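You operate a simulated robot arm through the tools that you are given. There is no shell and no other tool.

You are at the controls of a simulated robot arm. One attempt, no reset.

TASK
Clamp the red board under the tall clamp, beside the yellow peg.
Fine: first put the peg in the hole by that clamp; bring the board back against the clamp's base, then shut the clamp on it.

It is judged by the outcome, as a careful person would: the job done as asked, and still so three seconds after it is handed in. It fails if anything else is knocked over, pushed out of place, dropped, spilled or broken.

THE ROBOT
A 6-joint arm with a two-finger parallel gripper, fixed in place. Base frame: the origin is at the foot of the arm, x ahead of it, y to its left, z up; the work surface is at about z = 95. Lengths are in cm, angles in degrees, forces in N, time in s.
Its first joint turns from -166.0 to 166.0 degrees. Payload 3.91 kg.
Tool frame: the origin (TCP) lies between the finger pads and is the grasp point; the fingertips stand 3 cm ahead of it; z points along the fingers, y is the line along which they close. Largest opening 11 cm; finger width 2, thickness 1; the body of the gripper, 4.8 by 11.2 cm, starts 5.5 cm behind the TCP.
Orientation is told as [roll, pitch, yaw] about the base's x, y, z axes, in that order, counted from this pose: with the fingers straight down and closing along the base's y, the tool's x points along the base's -x, its y along +y and its z along -z.

THE INTERFACE
- The arm moves only by the tool move_arm. Its argument "series" is text: rows parted by semicolons, each of 7 numbers parted by spaces: the shift along the tool's x, y, z in cm, then the turn, a rotation vector about the tool's x, y, z in degrees, then the opening, from 0 (shut) to 1 (fully open). In form: tx ty tz ax ay az fingers; .... A call has 1 to 20 rows; each row is the pose to reach, as a shift and turn from the pose commanded when the call began, along the tool's axes at that moment. A row lasts 0.2 s, in which the tool goes at most 5 cm and 8.6 degrees; a call with a longer step from one row to the next is refused whole, and so is a gripper value outside its range. A pose out of reach is approached as far as the arm can. The call stops where the force on the tool passes 90 N (or 10 N more than at its start, if that is more) or the arm is blocked; 0.2 s more then pass. Each finger travels about 10.8 cm/s and halts on what it meets, pressing with about 26 N; the grip force reading is that of the motor and also rises with nothing between the fingers. The clock runs only during rows and for 0.2 s after the last one: add rows that repeat a pose to give the fingers time. It gives the time, the measured TCP pose, the force on the tool (base axes), the opening and the grip force at its end, in the units of the frame above (readings bear some noise), with the torque about the TCP (base axes, N m) and any sound that the robot's microphone picked up.
- Cameras (640 x 400 px; columns grow to the right, rows downward): "scene" is fixed at [39.96, -50.02, 167]; the picture's right is [0.90, -0.45, 0.00], its down [-0.29, -0.59, -0.75] and it looks along [0.34, 0.67, -0.66] (base axes); focal length 329 px, centre (320, 200). "wrist" rides on the gripper at [7.3, 1.7, -10.3] in the tool frame; the picture's right is [-0.23, 0.97, 0.00], its down [-0.76, -0.18, -0.62] and it looks along [-0.61, -0.14, 0.78] (tool axes); focal length 222 px, centre (320, 200). There is no depth. A picture from a camera that has moved, and an enlarged one, comes with that camera's place and axes in the base frame and with its lens.
- snapshot(camera): a new picture of that camera. No time passes.
- inspect(camera, box): a new picture of the part [left, top, right, bottom] of that camera's present view, enlarged. No time passes.
- hand_in(): hands the job in; it is judged then, once.

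Nothing tells you positions but the pictures and the camera data. Unless the task says otherwise, let go and move clear before handing in.

The tools are called by a JSON object that holds its "op" and its "data". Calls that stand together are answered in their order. move_arm: Moves the arm, as the interface text tells. Its arguments: {"type":"object","properties":{"series":{"type":"string"}},"required":["series"]} The other tools are called the same way: snapshot (camera) takes a picture; inspect (camera, box) takes an enlarged picture of a part of a camera's view; hand_in () hands the job in.

At the start:

```text
clock: 0.0
ee_pos: [49.92, 31.95, 130.17]
tool_rot: [0.2, -0.2, 0.0]
contact_force: [0.1, 0.0, -0.2]
torque: [0.01, 0.04, 0.02]
finger_gap: 11.01
grip_force: 0.0
```

scene: 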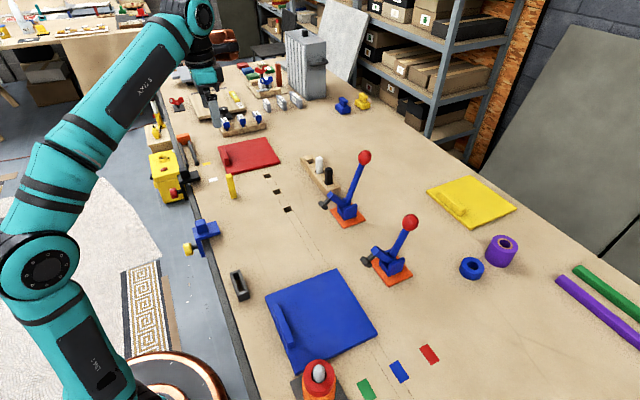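
wrist: 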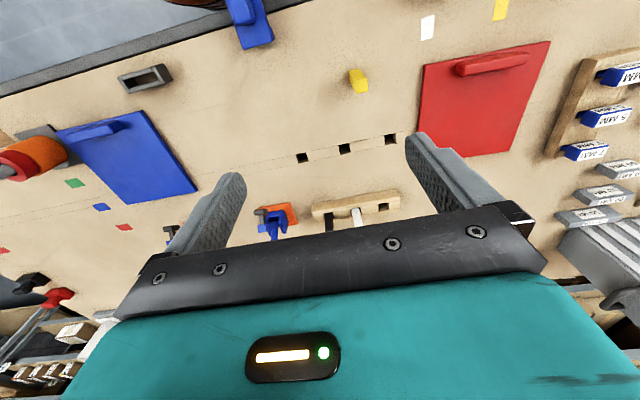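

I see a table with red, blue and yellow boards, two toggle clamps with red knobs, a yellow peg and three square holes. I'll look closer before moving anything.

{"op": "inspect", "data": {"camera": "scene", "box": [200, 120, 400, 245]}}

{"op": "inspect", "data": {"camera": "scene", "box": [300, 140, 460, 290]}}

{"op": "inspect", "data": {"camera": "wrist", "box": [240, 20, 560, 220]}}

```text
3.20 times, centred on (300, 182) of scene
camera zoom: at [39.96, -50.02, 167.0], right [0.9, -0.45, 0.0], down [-0.29, -0.59, -0.75], along [0.34, 0.67, -0.66], focal length 1053 px, centre (384, 256)
```

zoom: 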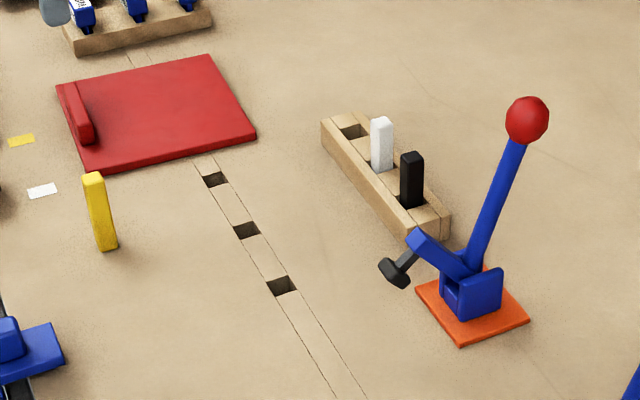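

```text
2.67 times, centred on (380, 215) of scene
camera zoom: at [39.96, -50.02, 167.0], right [0.9, -0.45, 0.0], down [-0.29, -0.59, -0.75], along [0.34, 0.67, -0.66], focal length 878 px, centre (160, 160)
```

zoom: 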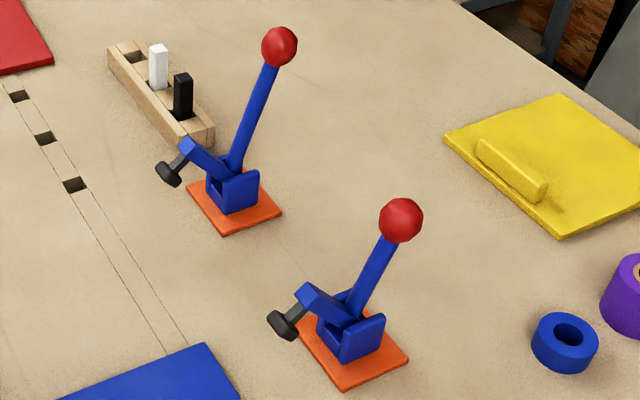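

```text
2.00 times, centred on (400, 120) of wrist
camera zoom: at [42.71, 33.5, 140.62], right [0.23, 0.97, 0.0], down [0.76, -0.18, 0.63], along [0.61, -0.14, -0.78], focal length 444 px, centre (160, 360)
```

zoom: 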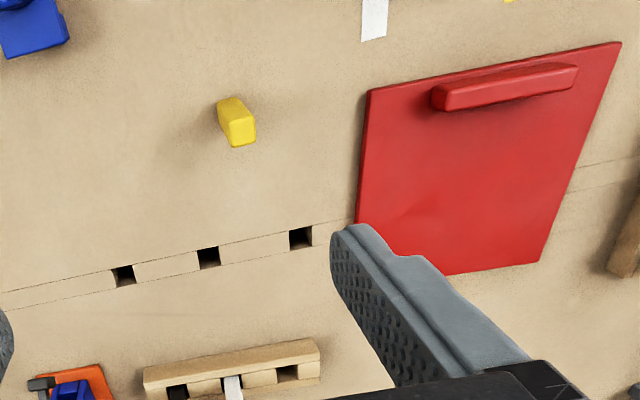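

The tall-looking clamp sits near (80, 12) and the other near (80, -11). The holes are at x≈65, y≈43, 33 and 24, and the peg stands near (51, 38). I'll zoom in further to measure the details.

{"op": "inspect", "data": {"camera": "scene", "box": [310, 145, 380, 235]}}

{"op": "inspect", "data": {"camera": "scene", "box": [355, 205, 425, 295]}}

{"op": "inspect", "data": {"camera": "scene", "box": [210, 130, 300, 220]}}

{"op": "inspect", "data": {"camera": "wrist", "box": [230, 120, 310, 250]}}

{"op": "inspect", "data": {"camera": "wrist", "box": [330, 50, 430, 170]}}

{"op": "inspect", "data": {"camera": "scene", "box": [140, 160, 300, 310]}}

```text
4.44 times, centred on (345, 190) of scene
camera zoom: at [39.96, -50.02, 167.0], right [0.9, -0.45, 0.0], down [-0.29, -0.59, -0.75], along [0.34, 0.67, -0.66], focal length 1463 px, centre (209, 244)
```

zoom: 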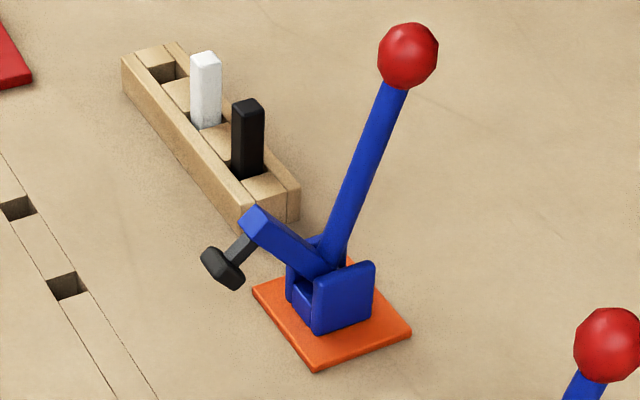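

```text
4.44 times, centred on (390, 250) of scene
camera zoom: at [39.96, -50.02, 167.0], right [0.9, -0.45, 0.0], down [-0.29, -0.59, -0.75], along [0.34, 0.67, -0.66], focal length 1463 px, centre (9, -22)
```

zoom: 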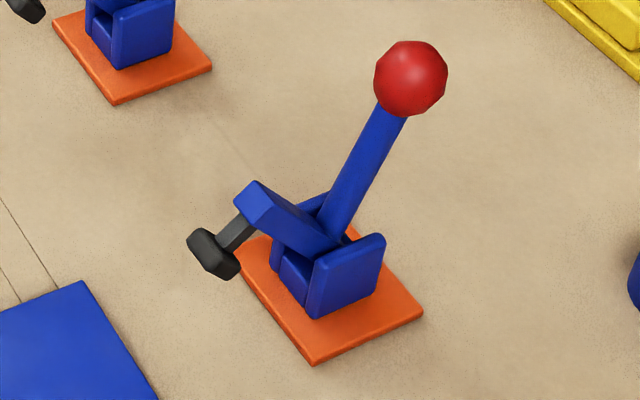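

```text
4.44 times, centred on (255, 175) of scene
camera zoom: at [39.96, -50.02, 167.0], right [0.9, -0.45, 0.0], down [-0.29, -0.59, -0.75], along [0.34, 0.67, -0.66], focal length 1463 px, centre (609, 311)
```

zoom: 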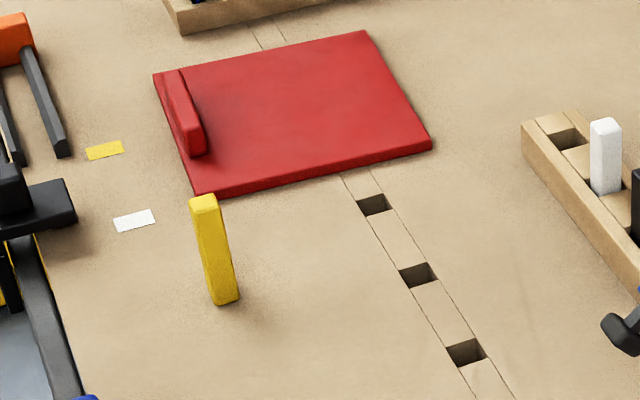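

```text
3.08 times, centred on (270, 185) of wrist
camera zoom: at [42.71, 33.5, 140.62], right [0.23, 0.97, 0.0], down [0.76, -0.18, 0.63], along [0.61, -0.14, -0.78], focal length 684 px, centre (474, 246)
```

zoom: 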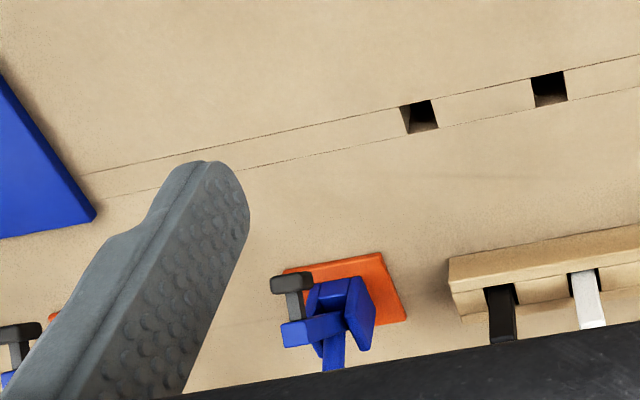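

```text
3.33 times, centred on (380, 110) of wrist
camera zoom: at [42.71, 33.5, 140.62], right [0.23, 0.97, 0.0], down [0.76, -0.18, 0.63], along [0.61, -0.14, -0.78], focal length 740 px, centre (120, 500)
```

zoom: 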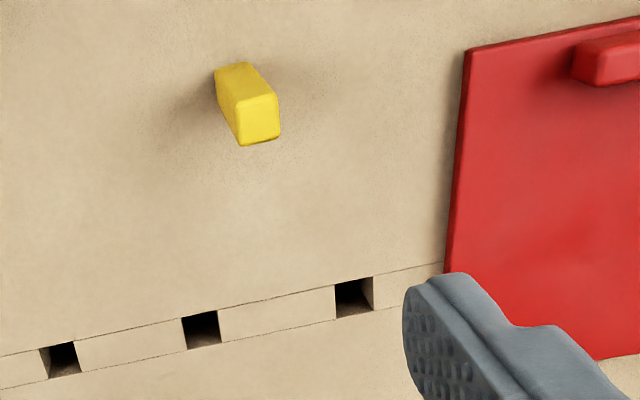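

```text
2.67 times, centred on (220, 235) of scene
camera zoom: at [39.96, -50.02, 167.0], right [0.9, -0.45, 0.0], down [-0.29, -0.59, -0.75], along [0.34, 0.67, -0.66], focal length 878 px, centre (587, 107)
```

zoom: 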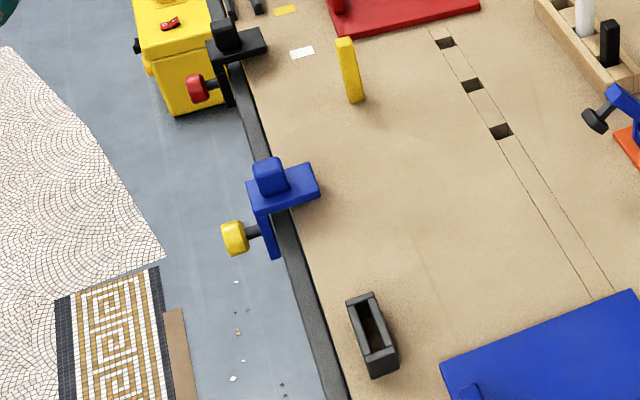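

The far clamp (about 80.6, 12) has the longer lever, with its knob at z≈116 against 112 for the other, so it is the tall one. The nearest hole is at about (65.4, 23.8). I'll move above the yellow peg and measure it up close.

{"op": "move_arm", "data": {"series": "-0.3 1.2 3.2 0 0 0 1; -0.6 2.4 6.4 0 0 0 1; -0.9 3.6 9.6 0 0 0 1; -1.2 4.8 12.8 0 0 0 1; -1.5 6 16 0 0 0 1; -1.5 6 16 0 0 0 1"}}

{"op": "snapshot", "data": {"camera": "wrist"}}

{"op": "snapshot", "data": {"camera": "scene"}}

```text
clock: 1.4
ee_pos: [51.5, 37.91, 114.13]
tool_rot: [0.1, -0.3, 0.0]
contact_force: [-0.1, 0.2, 0.6]
torque: [-0.01, 0.0, 0.01]
finger_gap: 11.0
grip_force: 0.1
```

```text
taken
camera wrist: at [44.29, 39.57, 124.56], right [0.23, 0.97, 0.0], down [0.76, -0.18, 0.63], along [0.61, -0.14, -0.78], focal length 222 px, centre (320, 200)
```

wrist: 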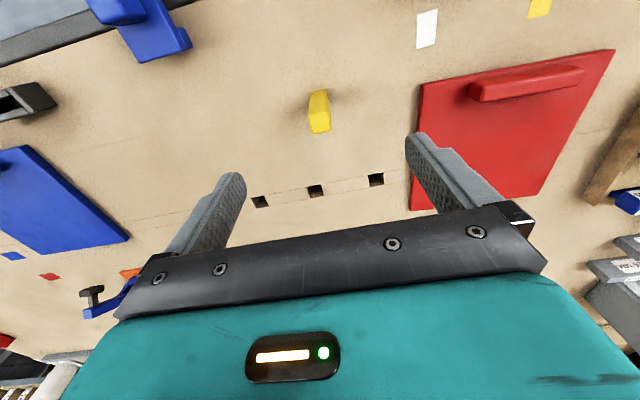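

```text
taken
```

scene: 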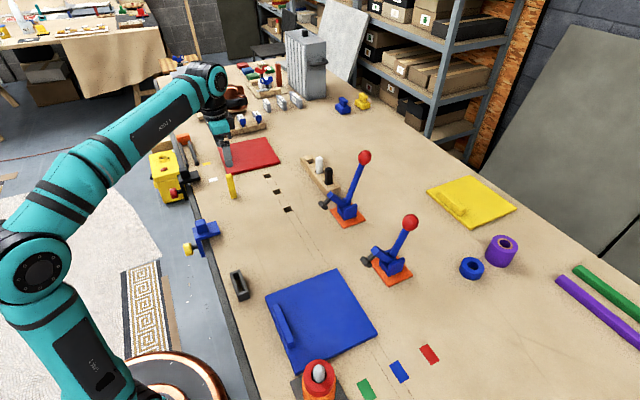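

The peg is now roughly under the gripper. I'll zoom in on it and on the holes to get precise positions.

{"op": "inspect", "data": {"camera": "wrist", "box": [285, 75, 355, 145]}}

{"op": "inspect", "data": {"camera": "wrist", "box": [240, 160, 400, 220]}}

{"op": "inspect", "data": {"camera": "wrist", "box": [400, 40, 630, 220]}}

{"op": "inspect", "data": {"camera": "scene", "box": [215, 160, 250, 210]}}

{"op": "inspect", "data": {"camera": "scene", "box": [270, 195, 310, 220]}}

```text
5.71 times, centred on (320, 110) of wrist
camera zoom: at [44.29, 39.57, 124.56], right [0.23, 0.97, 0.0], down [0.76, -0.18, 0.63], along [0.61, -0.14, -0.78], focal length 1269 px, centre (320, 714)
```

zoom: 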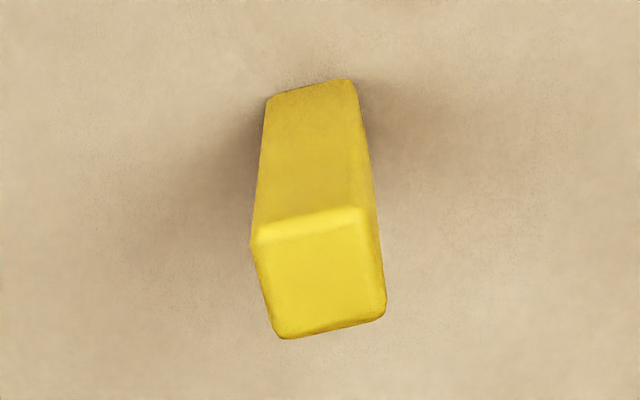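

```text
4.00 times, centred on (320, 190) of wrist
camera zoom: at [44.29, 39.57, 124.56], right [0.23, 0.97, 0.0], down [0.76, -0.18, 0.63], along [0.61, -0.14, -0.78], focal length 888 px, centre (320, 240)
```

zoom: 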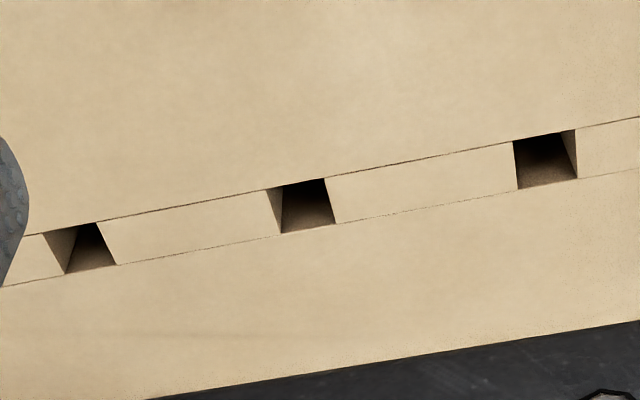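

```text
2.22 times, centred on (515, 130) of wrist
camera zoom: at [44.29, 39.57, 124.56], right [0.23, 0.97, 0.0], down [0.76, -0.18, 0.63], along [0.61, -0.14, -0.78], focal length 494 px, centre (-113, 356)
```

zoom: 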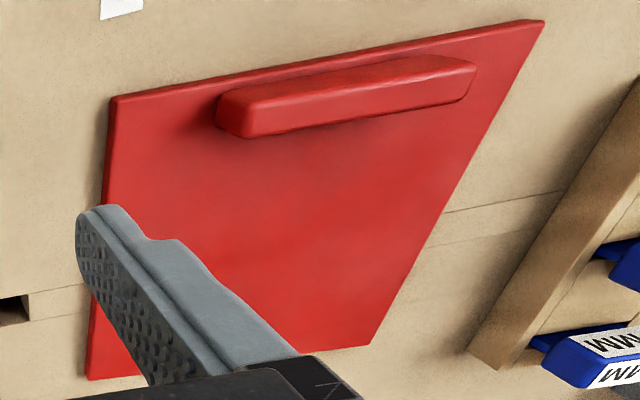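

```text
8.00 times, centred on (232, 185) of scene
camera zoom: at [39.96, -50.02, 167.0], right [0.9, -0.45, 0.0], down [-0.29, -0.59, -0.75], along [0.34, 0.67, -0.66], focal length 2634 px, centre (1020, 320)
```

zoom: 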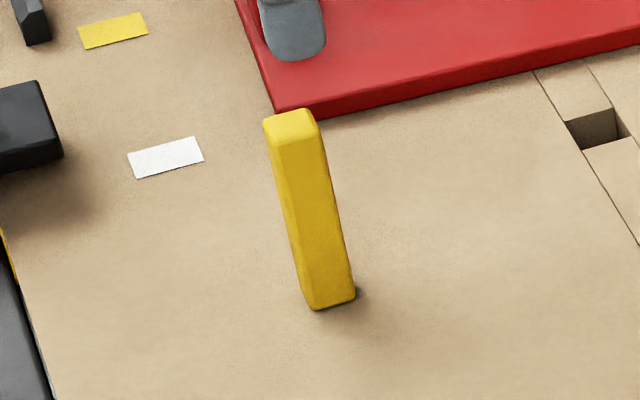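

```text
16.00 times, centred on (290, 208) of scene
camera zoom: at [39.96, -50.02, 167.0], right [0.9, -0.45, 0.0], down [-0.29, -0.59, -0.75], along [0.34, 0.67, -0.66], focal length 5267 px, centre (800, 80)
```

zoom: 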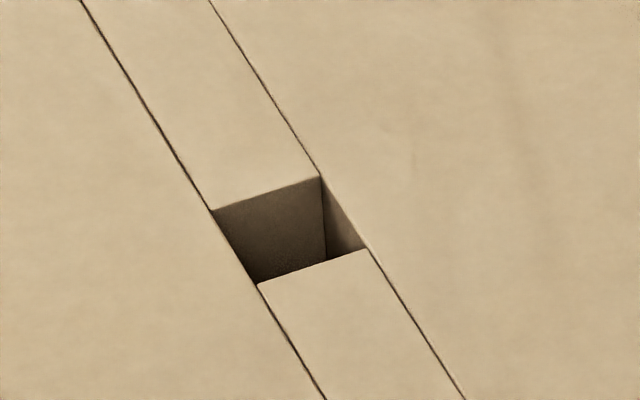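

The peg is centred near (51.55, 37.87), about 2 cm square and 9 cm tall. Hole 3 is centred near (65.43, 24.1) and about 2.4 cm square. Next I'll go down and grip the upper part of the peg.

{"op": "move_arm", "data": {"series": "0 -0.05 3 0 0 0 0.8; 0 -0.05 6 0 0 0 0.6; 0 -0.05 9 0 0 0 0.5; 0 -0.05 11.5 0 0 0 0.45; 0 -0.05 11.5 0 0 0 0.35; 0 -0.05 11.5 0 0 0 0.27"}}

{"op": "snapshot", "data": {"camera": "wrist"}}

{"op": "inspect", "data": {"camera": "scene", "box": [195, 130, 275, 210]}}

```text
clock: 2.8
ee_pos: [51.62, 38.12, 102.79]
tool_rot: [0.2, -0.3, -0.1]
contact_force: [0.1, 0.0, -0.4]
torque: [0.0, 0.01, 0.01]
finger_gap: 2.96
grip_force: 0.1
```

```text
taken
camera wrist: at [44.31, 39.64, 113.19], right [0.23, 0.97, 0.0], down [0.76, -0.18, 0.63], along [0.61, -0.14, -0.78], focal length 222 px, centre (320, 200)
```

wrist: 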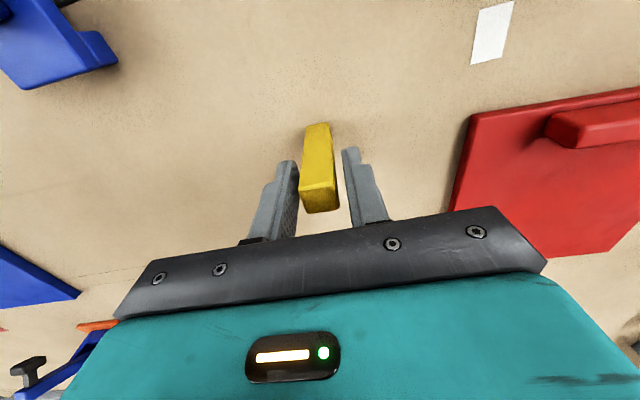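

```text
5.00 times, centred on (235, 170) of scene
camera zoom: at [39.96, -50.02, 167.0], right [0.9, -0.45, 0.0], down [-0.29, -0.59, -0.75], along [0.34, 0.67, -0.66], focal length 1646 px, centre (745, 350)
```

zoom: 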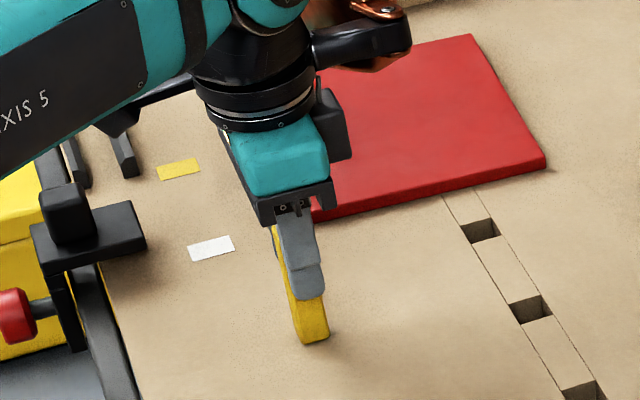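

The peg is between the fingers, a bit nearer the left one in the picture. I'll check the centring before I close.

{"op": "inspect", "data": {"camera": "wrist", "box": [240, 110, 400, 250]}}

```text
2.86 times, centred on (320, 180) of wrist
camera zoom: at [44.31, 39.64, 113.19], right [0.23, 0.97, 0.0], down [0.76, -0.18, 0.63], along [0.61, -0.14, -0.78], focal length 635 px, centre (320, 257)
```

zoom: 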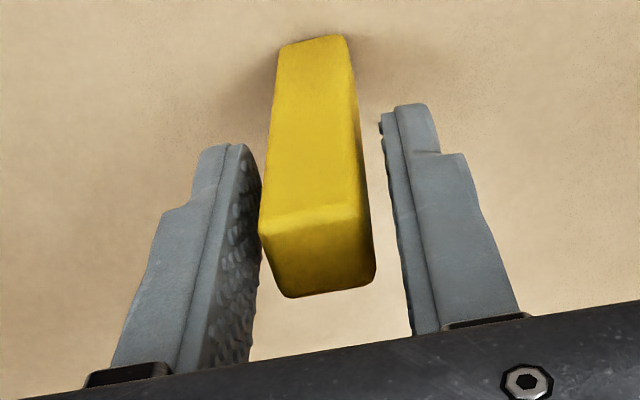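

The gap on the +y side is slightly bigger, so I'll shift 0.15 cm toward -y and close on the peg.

{"op": "move_arm", "data": {"series": "0 -0.15 0.1 0 0 0 0.27; 0 -0.15 0.1 0 0 0 0.22; 0 -0.15 0.1 0 0 0 0.18; 0 -0.15 0.1 0 0 0 0.1; 0 -0.15 0.1 0 0 0 0; 0 -0.15 0.1 0 0 0 0"}}

{"op": "inspect", "data": {"camera": "wrist", "box": [240, 110, 400, 250]}}

```text
clock: 4.2
ee_pos: [51.52, 37.87, 102.54]
tool_rot: [0.3, -0.1, 0.0]
contact_force: [0.0, 0.9, 1.0]
torque: [0.0, 0.02, 0.03]
finger_gap: 1.9
grip_force: 25.9
```

```text
2.86 times, centred on (320, 180) of wrist
camera zoom: at [44.31, 39.43, 113.0], right [0.23, 0.97, 0.0], down [0.76, -0.18, 0.63], along [0.61, -0.14, -0.78], focal length 635 px, centre (320, 257)
```

zoom: 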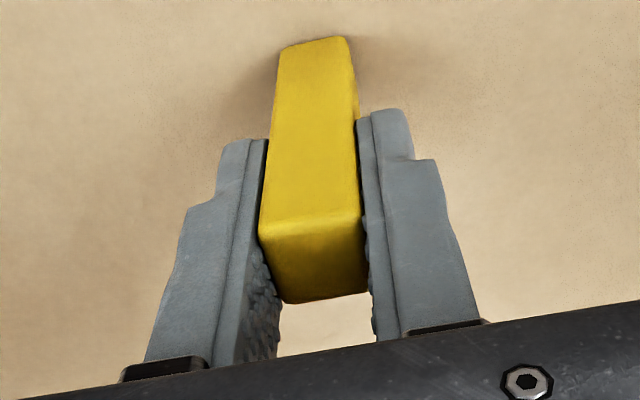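

The peg is gripped (gap 1.9 cm), so I'll lift it and carry it over hole 3.

{"op": "move_arm", "data": {"series": "0 0 -2 0 0 0 0; 0 0 -5 0 0 0 0; 0 0 -8 0 0 0 0; -2.3 -2.3 -8 0 0 0 0; -4.6 -4.6 -8 0 0 0 0; -6.9 -6.9 -8 0 0 0 0; -9.2 -9.2 -8 0 0 0 0; -11.5 -11.5 -8 0 0 0 0; -13 -12.8 -8 0 0 0 0; -13.9 -13.7 -8 0 0 0 0; -13.9 -13.7 -8 0 0 0 0; -13.9 -13.7 -8 0 0 0 0"}}

{"op": "snapshot", "data": {"camera": "wrist"}}

{"op": "inspect", "data": {"camera": "scene", "box": [250, 150, 330, 230]}}

```text
clock: 6.8
ee_pos: [65.41, 23.99, 110.74]
tool_rot: [0.2, -0.2, 0.0]
contact_force: [-0.2, 0.9, -0.3]
torque: [0.02, -0.01, 0.03]
finger_gap: 1.9
grip_force: 25.8
```

```text
taken
camera wrist: at [58.16, 25.68, 121.18], right [0.23, 0.97, 0.0], down [0.76, -0.18, 0.63], along [0.61, -0.14, -0.78], focal length 222 px, centre (320, 200)
```

wrist: 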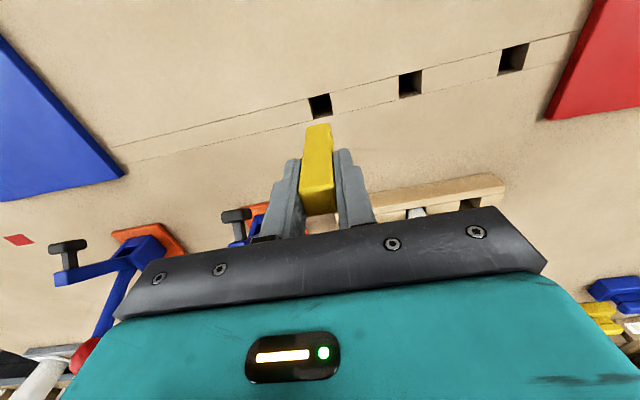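

```text
5.00 times, centred on (290, 190) of scene
camera zoom: at [39.96, -50.02, 167.0], right [0.9, -0.45, 0.0], down [-0.29, -0.59, -0.75], along [0.34, 0.67, -0.66], focal length 1646 px, centre (470, 250)
```

zoom: 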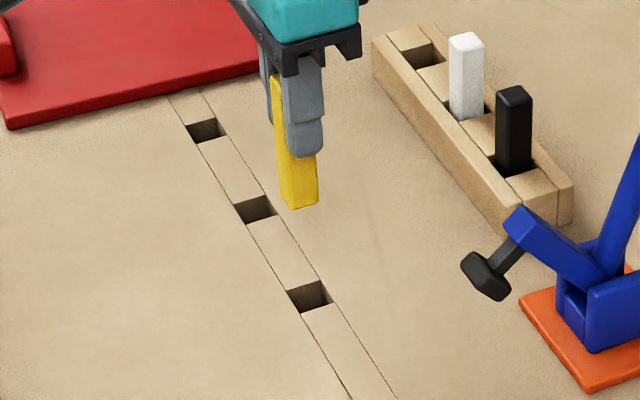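

The peg is above hole 3. I'll measure the hole again from here for fine alignment.

{"op": "inspect", "data": {"camera": "wrist", "box": [280, 70, 380, 140]}}

{"op": "inspect", "data": {"camera": "wrist", "box": [260, 80, 380, 240]}}

{"op": "inspect", "data": {"camera": "scene", "box": [290, 165, 330, 190]}}

```text
5.71 times, centred on (330, 105) of wrist
camera zoom: at [58.16, 25.68, 121.18], right [0.23, 0.97, 0.0], down [0.76, -0.18, 0.63], along [0.61, -0.14, -0.78], focal length 1269 px, centre (263, 743)
```

zoom: 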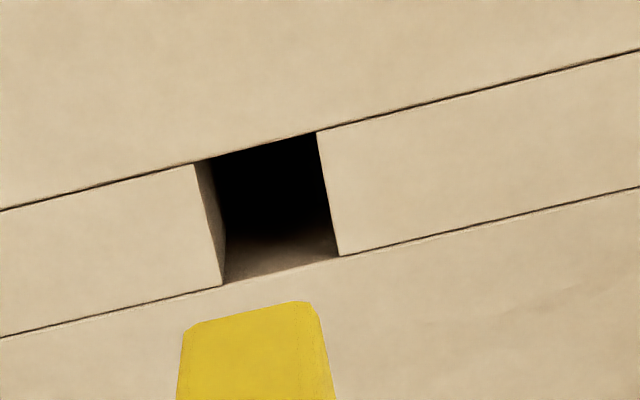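

```text
2.50 times, centred on (320, 160) of wrist
camera zoom: at [58.16, 25.68, 121.18], right [0.23, 0.97, 0.0], down [0.76, -0.18, 0.63], along [0.61, -0.14, -0.78], focal length 555 px, centre (320, 300)
```

zoom: 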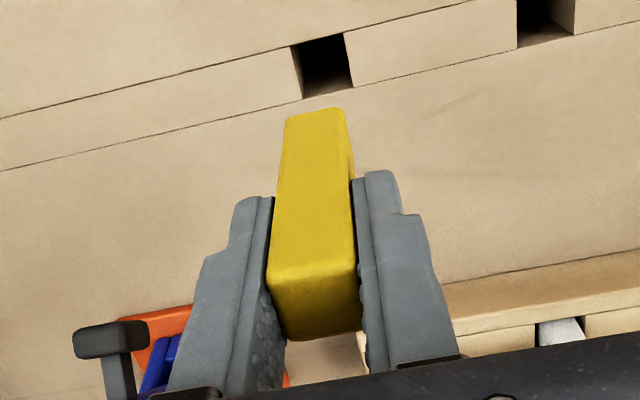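

```text
16.00 times, centred on (310, 178) of scene
camera zoom: at [39.96, -50.02, 167.0], right [0.9, -0.45, 0.0], down [-0.29, -0.59, -0.75], along [0.34, 0.67, -0.66], focal length 5267 px, centre (480, 560)
```

zoom: 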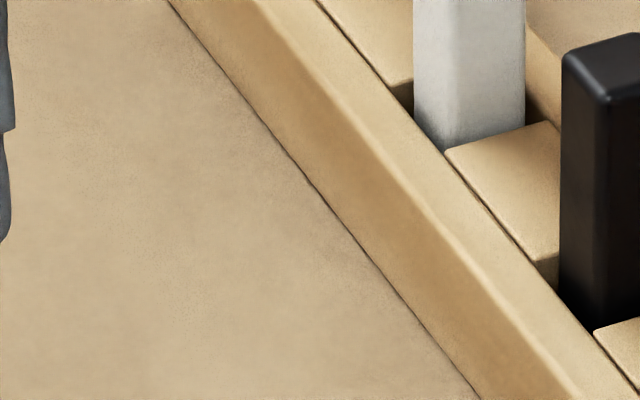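

The hole measures at (65.46, 24.07), which matches the gripper position closely. I'll lower the peg until it is just above the table and check.

{"op": "move_arm", "data": {"series": "0 0.05 2 0 0 0 0; 0 0.05 4 0 0 0 0; 0 0.05 6 0 0 0 0; 0 0.05 7.3 0 0 0 0; 0 0.05 7.3 0 0 0 0"}}

{"op": "inspect", "data": {"camera": "wrist", "box": [270, 90, 370, 160]}}

{"op": "inspect", "data": {"camera": "scene", "box": [265, 180, 315, 220]}}

```text
clock: 8.0
ee_pos: [65.52, 24.09, 103.39]
tool_rot: [0.2, -0.2, -0.1]
contact_force: [0.2, -0.2, -1.0]
torque: [0.0, 0.02, -0.02]
finger_gap: 1.9
grip_force: 25.9
```

```text
5.71 times, centred on (320, 125) of wrist
camera zoom: at [58.13, 25.71, 113.79], right [0.23, 0.97, 0.0], down [0.76, -0.18, 0.63], along [0.61, -0.14, -0.78], focal length 1269 px, centre (320, 629)
```

zoom: 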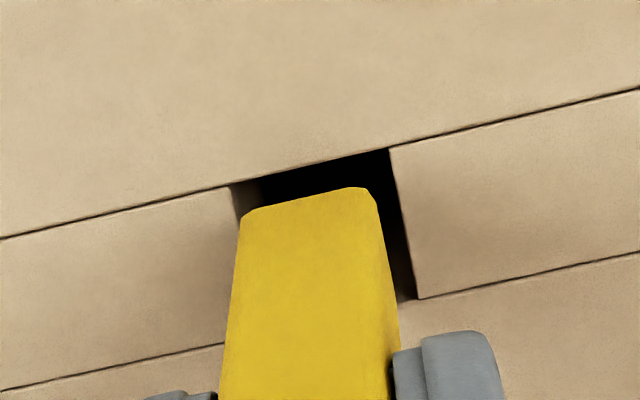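

```text
10.00 times, centred on (290, 200) of scene
camera zoom: at [39.96, -50.02, 167.0], right [0.9, -0.45, 0.0], down [-0.29, -0.59, -0.75], along [0.34, 0.67, -0.66], focal length 3292 px, centre (620, 200)
```

zoom: 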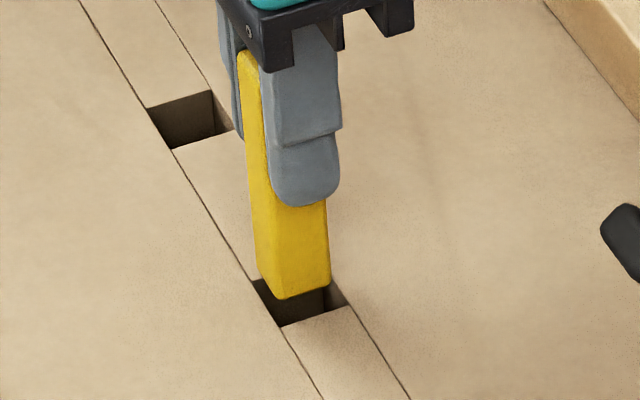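

The peg looks centred over the hole, so I'll lower it in slowly while watching the force.

{"op": "move_arm", "data": {"series": "0 0 0.5 0 0 0 0; 0 0 1 0 0 0 0; 0 0 1.4 0 0 0 0; 0 0 1.8 0 0 0 0; 0 0 1.8 0 0 0 0"}}

{"op": "inspect", "data": {"camera": "scene", "box": [265, 180, 315, 220]}}

{"op": "inspect", "data": {"camera": "wrist", "box": [270, 90, 370, 160]}}

```text
clock: 9.2
ee_pos: [65.53, 24.11, 101.62]
tool_rot: [0.3, -0.2, 0.0]
contact_force: [-0.6, 0.1, -0.4]
torque: [-0.02, 0.01, 0.0]
finger_gap: 1.87
grip_force: 26.2
```

```text
10.00 times, centred on (290, 200) of scene
camera zoom: at [39.96, -50.02, 167.0], right [0.9, -0.45, 0.0], down [-0.29, -0.59, -0.75], along [0.34, 0.67, -0.66], focal length 3292 px, centre (620, 200)
```

zoom: 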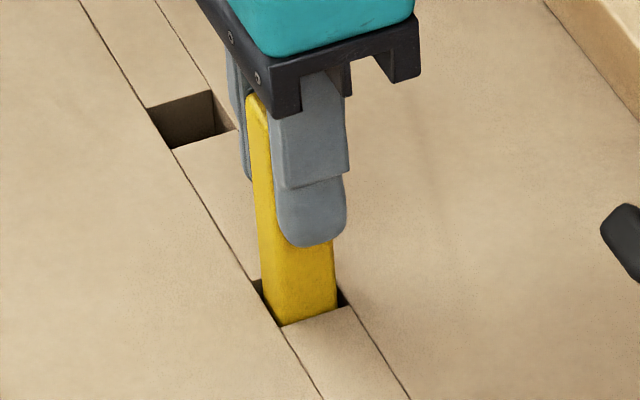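

```text
5.71 times, centred on (320, 125) of wrist
camera zoom: at [58.27, 25.75, 112.03], right [0.23, 0.97, 0.0], down [0.76, -0.18, 0.63], along [0.61, -0.14, -0.78], focal length 1269 px, centre (320, 629)
```

zoom: 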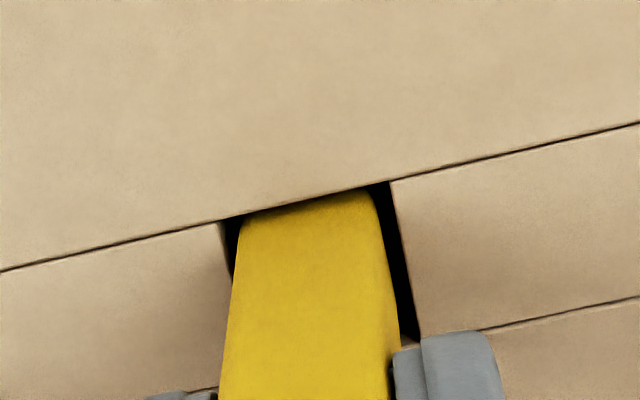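

The peg entered freely with no side force, so I'll keep lowering to find the bottom.

{"op": "move_arm", "data": {"series": "0 0 0.5 0 0 0 0; 0 0 1 0 0 0 0; 0 0 1.5 0 0 0 0; 0 0 2 0 0 0 0; 0 0 2.4 0 0 0 0; 0 0 2.4 0 0 0 0"}}

{"op": "inspect", "data": {"camera": "scene", "box": [265, 180, 315, 220]}}

{"op": "inspect", "data": {"camera": "wrist", "box": [250, 90, 390, 230]}}

```text
clock: 10.6
ee_pos: [65.64, 24.03, 99.24]
tool_rot: [0.2, -0.2, -0.1]
contact_force: [0.0, -0.2, -0.9]
torque: [0.03, 0.0, 0.0]
finger_gap: 1.88
grip_force: 26.1
```

```text
10.00 times, centred on (290, 200) of scene
camera zoom: at [39.96, -50.02, 167.0], right [0.9, -0.45, 0.0], down [-0.29, -0.59, -0.75], along [0.34, 0.67, -0.66], focal length 3292 px, centre (620, 200)
```

zoom: 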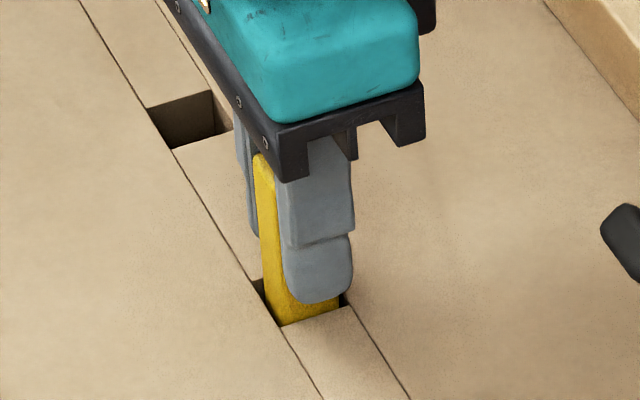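

```text
2.86 times, centred on (320, 160) of wrist
camera zoom: at [58.33, 25.78, 109.6], right [0.23, 0.97, 0.0], down [0.76, -0.18, 0.63], along [0.61, -0.14, -0.78], focal length 635 px, centre (320, 314)
```

zoom: 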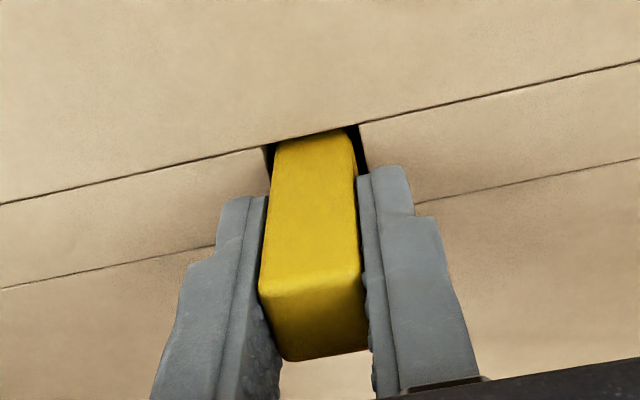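

The peg is 3.3 cm deep and still free, with the fingertips about 1.2 cm above the table. I'll lower it a bit more to feel for the floor of the hole.

{"op": "move_arm", "data": {"series": "0 0 0.3 0 0 0 0; 0 0 0.6 0 0 0 0; 0 0 0.8 0 0 0 0; 0 0 0.95 0 0 0 0; 0 0 0.95 0 0 0 0"}}

{"op": "inspect", "data": {"camera": "scene", "box": [265, 180, 315, 220]}}

```text
clock: 11.8
ee_pos: [65.51, 24.06, 98.21]
tool_rot: [0.2, -0.3, 0.0]
contact_force: [0.1, 3.9, 23.6]
torque: [0.16, 0.01, 0.02]
finger_gap: 1.93
grip_force: 26.0
```

```text
10.00 times, centred on (290, 200) of scene
camera zoom: at [39.96, -50.02, 167.0], right [0.9, -0.45, 0.0], down [-0.29, -0.59, -0.75], along [0.34, 0.67, -0.66], focal length 3292 px, centre (620, 200)
```

zoom: 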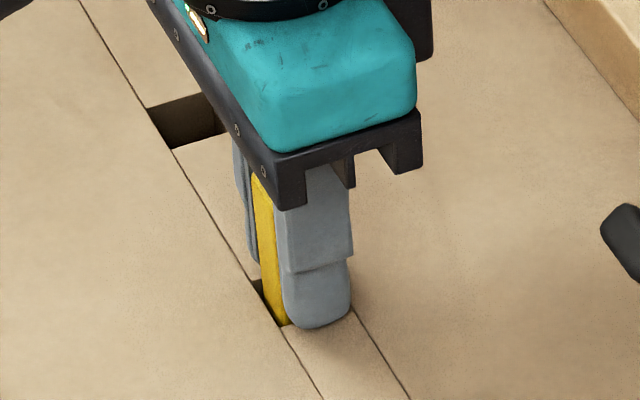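

I feel 23 N upward, so either the peg has bottomed or the fingertips have met the table. I'll look closely.

{"op": "inspect", "data": {"camera": "scene", "box": [280, 195, 305, 215]}}

{"op": "inspect", "data": {"camera": "wrist", "box": [270, 110, 370, 190]}}

{"op": "inspect", "data": {"camera": "wrist", "box": [330, 40, 600, 140]}}

```text
16.00 times, centred on (292, 205) of scene
camera zoom: at [39.96, -50.02, 167.0], right [0.9, -0.45, 0.0], down [-0.29, -0.59, -0.75], along [0.34, 0.67, -0.66], focal length 5267 px, centre (760, 120)
```

zoom: 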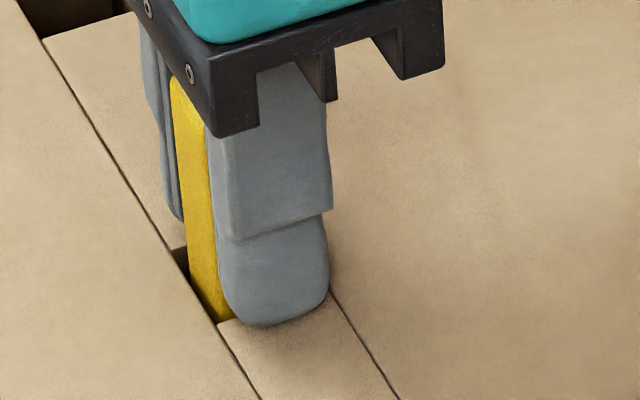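

```text
5.00 times, centred on (320, 150) of wrist
camera zoom: at [58.18, 25.73, 108.61], right [0.23, 0.97, 0.0], down [0.76, -0.18, 0.63], along [0.61, -0.14, -0.78], focal length 1111 px, centre (320, 450)
```

zoom: 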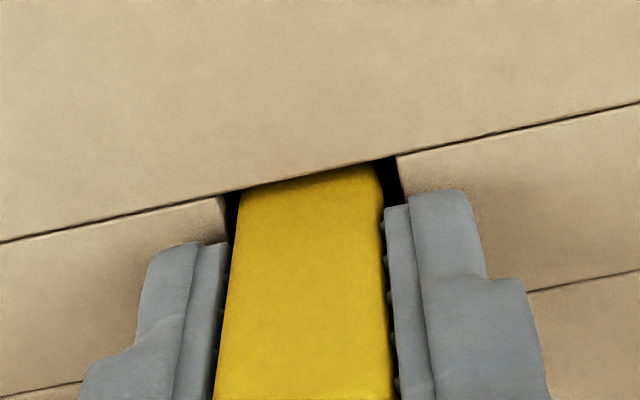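

```text
2.37 times, centred on (465, 90) of wrist
camera zoom: at [58.18, 25.73, 108.61], right [0.23, 0.97, 0.0], down [0.76, -0.18, 0.63], along [0.61, -0.14, -0.78], focal length 526 px, centre (-24, 461)
```

zoom: 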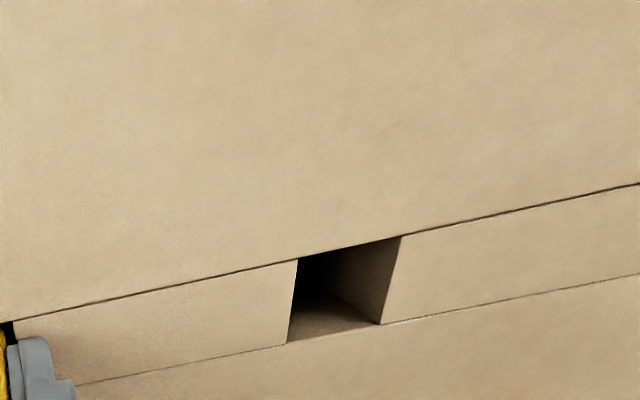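

A usable hole must have a floor, so letting go here is safe. I'll ease the pressure off, open the fingers slightly and see whether the peg settles.

{"op": "move_arm", "data": {"series": "0 0 -0.15 0 0 0 0; 0 0 -0.15 0 0 0 0.2; 0 0 -0.15 0 0 0 0.26; 0 0 -0.15 0 0 0 0.3; 0 0 -0.15 0 0 0 0.3"}}

{"op": "inspect", "data": {"camera": "wrist", "box": [250, 90, 390, 230]}}

{"op": "inspect", "data": {"camera": "scene", "box": [280, 195, 305, 215]}}

```text
clock: 13.0
ee_pos: [65.42, 24.02, 98.28]
tool_rot: [0.2, -0.2, 0.0]
contact_force: [-0.7, -1.0, 0.6]
torque: [0.0, -0.03, -0.03]
finger_gap: 3.31
grip_force: 0.0
```

```text
2.86 times, centred on (320, 160) of wrist
camera zoom: at [58.17, 25.74, 108.7], right [0.23, 0.97, 0.0], down [0.76, -0.18, 0.63], along [0.61, -0.14, -0.78], focal length 635 px, centre (320, 314)
```

zoom: 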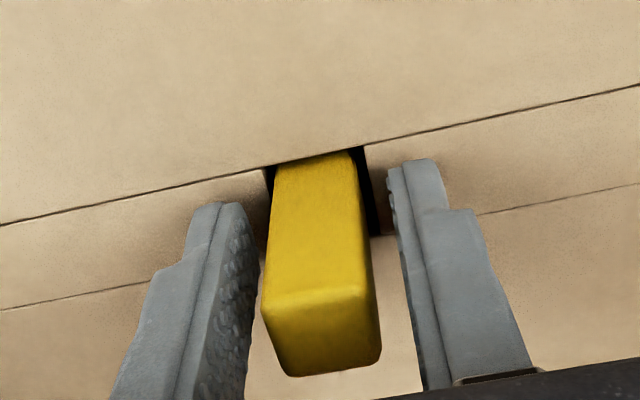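

```text
16.00 times, centred on (292, 205) of scene
camera zoom: at [39.96, -50.02, 167.0], right [0.9, -0.45, 0.0], down [-0.29, -0.59, -0.75], along [0.34, 0.67, -0.66], focal length 5267 px, centre (760, 120)
```

zoom: 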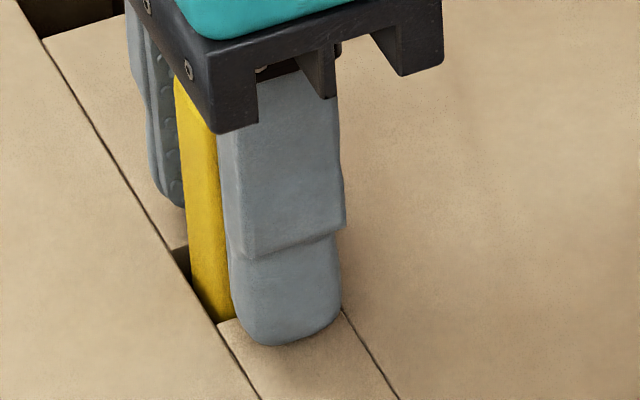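

The peg stayed in place, so it was resting on the floor of the hole. I'll pull straight up and check it.

{"op": "move_arm", "data": {"series": "0 0 -1 0 0 0 0.35; 0 0 -3 0 0 0 0.4; 0 0 -6 0 0 0 0.5; 0 0 -10 0 0 0 0.6; 0 0 -14 0 0 0 0.8; 0 0 -14 0 0 0 1"}}

{"op": "snapshot", "data": {"camera": "wrist"}}

{"op": "inspect", "data": {"camera": "scene", "box": [250, 170, 330, 230]}}

```text
clock: 14.4
ee_pos: [65.52, 24.34, 112.31]
tool_rot: [0.2, -0.1, 0.0]
contact_force: [-0.2, -0.5, 0.1]
torque: [-0.01, 0.0, 0.01]
finger_gap: 10.98
grip_force: 0.1
```

```text
taken
camera wrist: at [58.23, 25.95, 122.66], right [0.23, 0.97, 0.0], down [0.76, -0.18, 0.63], along [0.61, -0.14, -0.78], focal length 222 px, centre (320, 200)
```

wrist: 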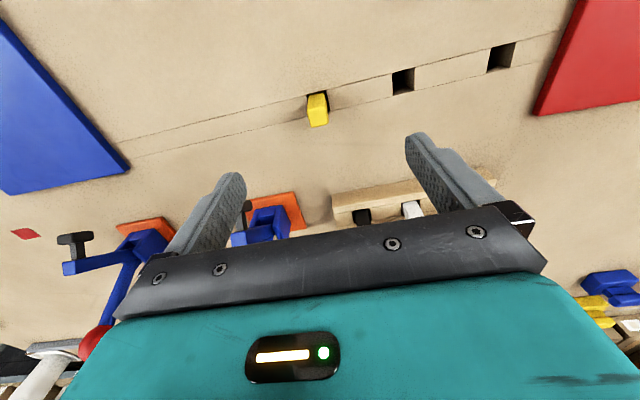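

```text
6.67 times, centred on (290, 200) of scene
camera zoom: at [39.96, -50.02, 167.0], right [0.9, -0.45, 0.0], down [-0.29, -0.59, -0.75], along [0.34, 0.67, -0.66], focal length 2195 px, centre (520, 200)
```

zoom: 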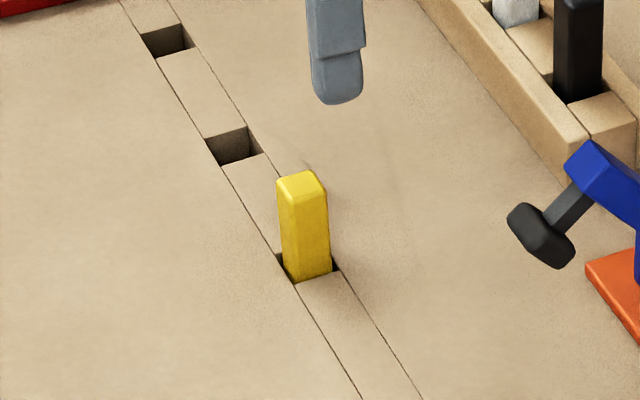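

The peg is standing upright in the hole with about 4.6 cm showing. Now for the red board: it is about 20 cm square, centred near (62.8, 58.5) and turned about -3.3°, with a batten near its -x edge. I'll move above the batten and turn the gripper so it closes across it.

{"op": "move_arm", "data": {"series": "0.83 2.89 -0.33 0 0 -7.225 1; 1.67 5.78 -0.67 0 0 -14.45 1; 2.5 8.67 -1 0 0 -21.675 1; 3.33 11.56 -1.33 0 0 -28.9 1; 4.17 14.45 -1.67 0 0 -36.125 1; 5 17.34 -2 0 0 -43.35 1; 5.83 20.23 -2.33 0 0 -50.575 1; 6.67 23.12 -2.67 0 0 -57.8 1; 7.5 26.01 -3 0 0 -65.025 1; 8.33 28.9 -3.33 0 0 -72.25 1; 9.17 31.79 -3.67 0 0 -79.475 1; 10 34.7 -4 0 0 -86.7 1; 10 34.7 -4 0 0 -86.7 1"}}

{"op": "snapshot", "data": {"camera": "wrist"}}

{"op": "snapshot", "data": {"camera": "scene"}}

```text
clock: 17.2
ee_pos: [55.18, 58.82, 116.45]
tool_rot: [-0.2, -0.2, 86.9]
contact_force: [0.0, 0.5, 0.0]
torque: [0.0, -0.03, 0.01]
finger_gap: 11.03
grip_force: 0.0
```

```text
taken
camera wrist: at [53.21, 51.64, 126.83], right [-0.96, 0.28, 0.0], down [0.22, 0.75, 0.63], along [0.18, 0.6, -0.78], focal length 222 px, centre (320, 200)
```

wrist: 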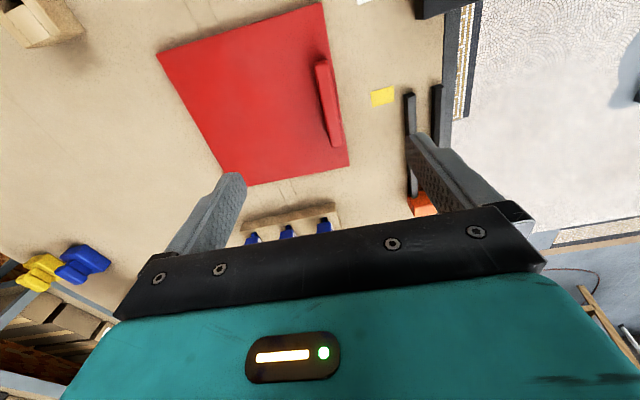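

```text
taken
```

scene: 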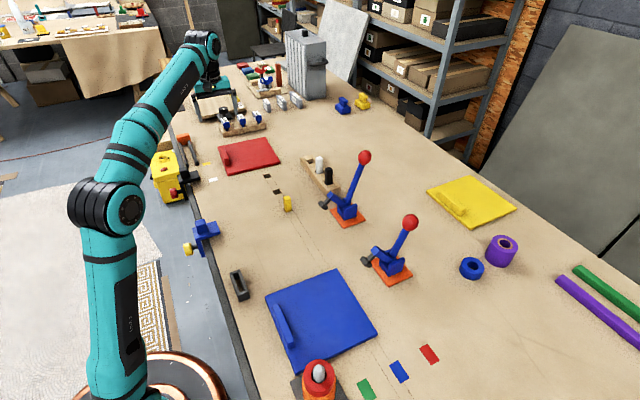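

The gripper is above the batten. I'll zoom in to measure it and the board.

{"op": "inspect", "data": {"camera": "wrist", "box": [150, 0, 360, 190]}}

{"op": "inspect", "data": {"camera": "wrist", "box": [290, 40, 370, 170]}}

{"op": "inspect", "data": {"camera": "scene", "box": [205, 125, 295, 185]}}

```text
2.11 times, centred on (255, 95) of wrist
camera zoom: at [53.21, 51.64, 126.83], right [-0.96, 0.28, 0.0], down [0.22, 0.75, 0.63], along [0.18, 0.6, -0.78], focal length 468 px, centre (457, 421)
```

zoom: 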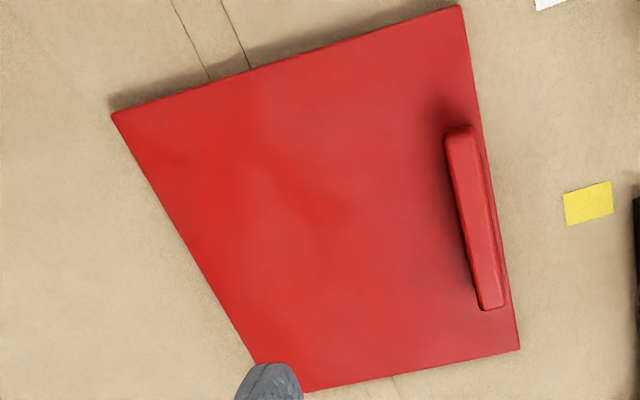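

```text
3.08 times, centred on (330, 105) of wrist
camera zoom: at [53.21, 51.64, 126.83], right [-0.96, 0.28, 0.0], down [0.22, 0.75, 0.63], along [0.18, 0.6, -0.78], focal length 684 px, centre (289, 492)
```

zoom: 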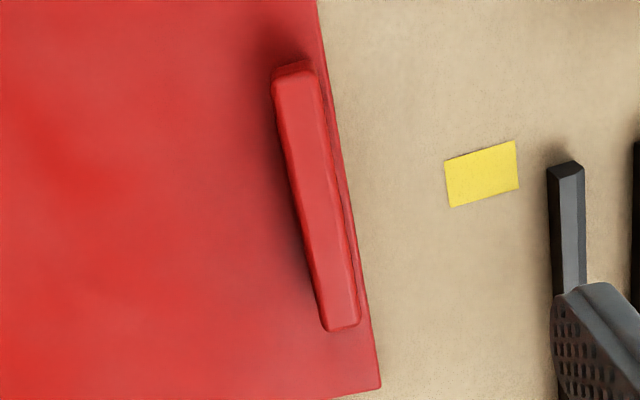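

```text
6.67 times, centred on (250, 155) of scene
camera zoom: at [39.96, -50.02, 167.0], right [0.9, -0.45, 0.0], down [-0.29, -0.59, -0.75], along [0.34, 0.67, -0.66], focal length 2195 px, centre (787, 500)
```

zoom: 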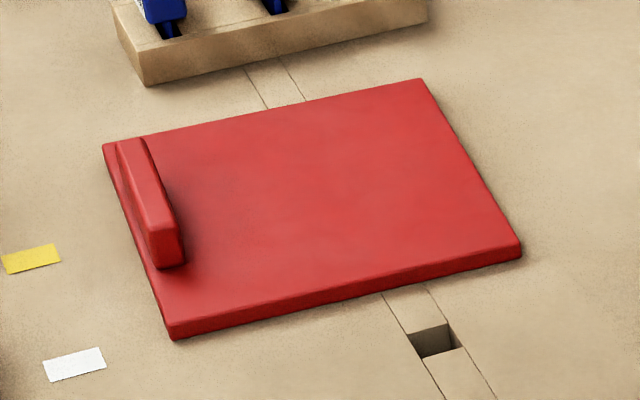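

The batten is about 1.8 cm wide, 10 cm long and 2.5 cm high, centred near (54.36, 60.0), almost flush with the board's -x edge. The board is 19.65 cm square and its top is at z≈96.2. I'll go down around the batten with the fingers part open.

{"op": "move_arm", "data": {"series": "-0.4 0.35 4 0 0 0 0.8; -0.8 0.7 8 0 0 0 0.6; -1.15 1 11.5 0 0 0 0.5; -1.15 1 14.5 0 0 0 0.45; -1.15 1 15.8 0 0 0 0.4; -1.15 1 15.8 0 0 0 0.4"}}

{"op": "snapshot", "data": {"camera": "wrist"}}

{"op": "inspect", "data": {"camera": "scene", "box": [190, 110, 290, 185]}}

```text
clock: 18.6
ee_pos: [54.78, 60.04, 100.7]
tool_rot: [-0.3, -0.2, 86.7]
contact_force: [0.1, 0.1, -0.5]
torque: [0.01, 0.01, 0.01]
finger_gap: 4.39
grip_force: 0.0
```

```text
taken
camera wrist: at [52.57, 52.79, 111.05], right [-0.96, 0.28, 0.0], down [0.22, 0.75, 0.63], along [0.18, 0.6, -0.78], focal length 222 px, centre (320, 200)
```

wrist: 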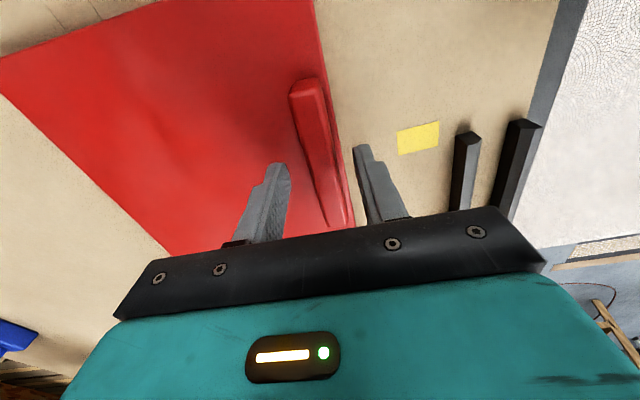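

```text
5.33 times, centred on (240, 148) of scene
camera zoom: at [39.96, -50.02, 167.0], right [0.9, -0.45, 0.0], down [-0.29, -0.59, -0.75], along [0.34, 0.67, -0.66], focal length 1756 px, centre (747, 480)
```

zoom: 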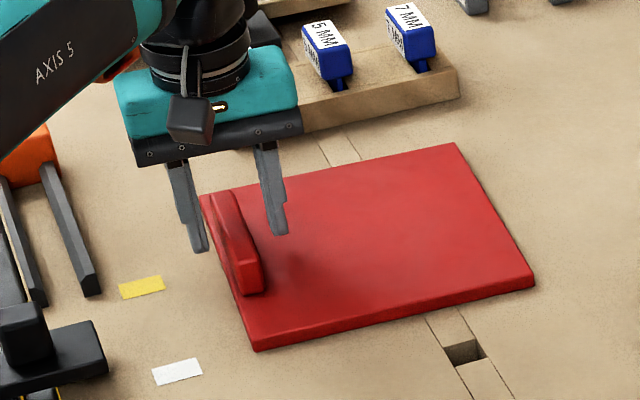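

The fingers straddle the batten. I'll check the centring before going lower.

{"op": "inspect", "data": {"camera": "wrist", "box": [230, 70, 420, 250]}}

```text
2.22 times, centred on (325, 160) of wrist
camera zoom: at [52.57, 52.79, 111.05], right [-0.96, 0.28, 0.0], down [0.22, 0.75, 0.63], along [0.18, 0.6, -0.78], focal length 494 px, centre (309, 289)
```

zoom: 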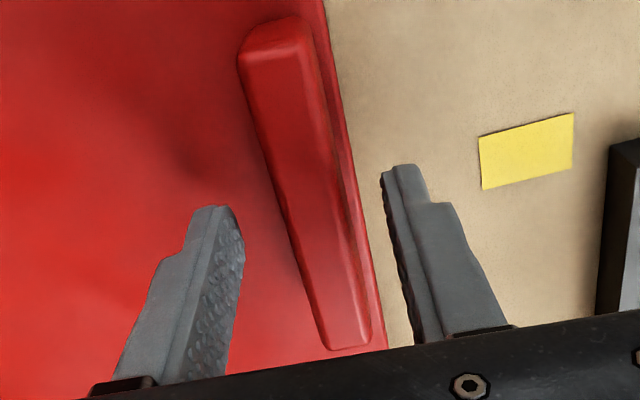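

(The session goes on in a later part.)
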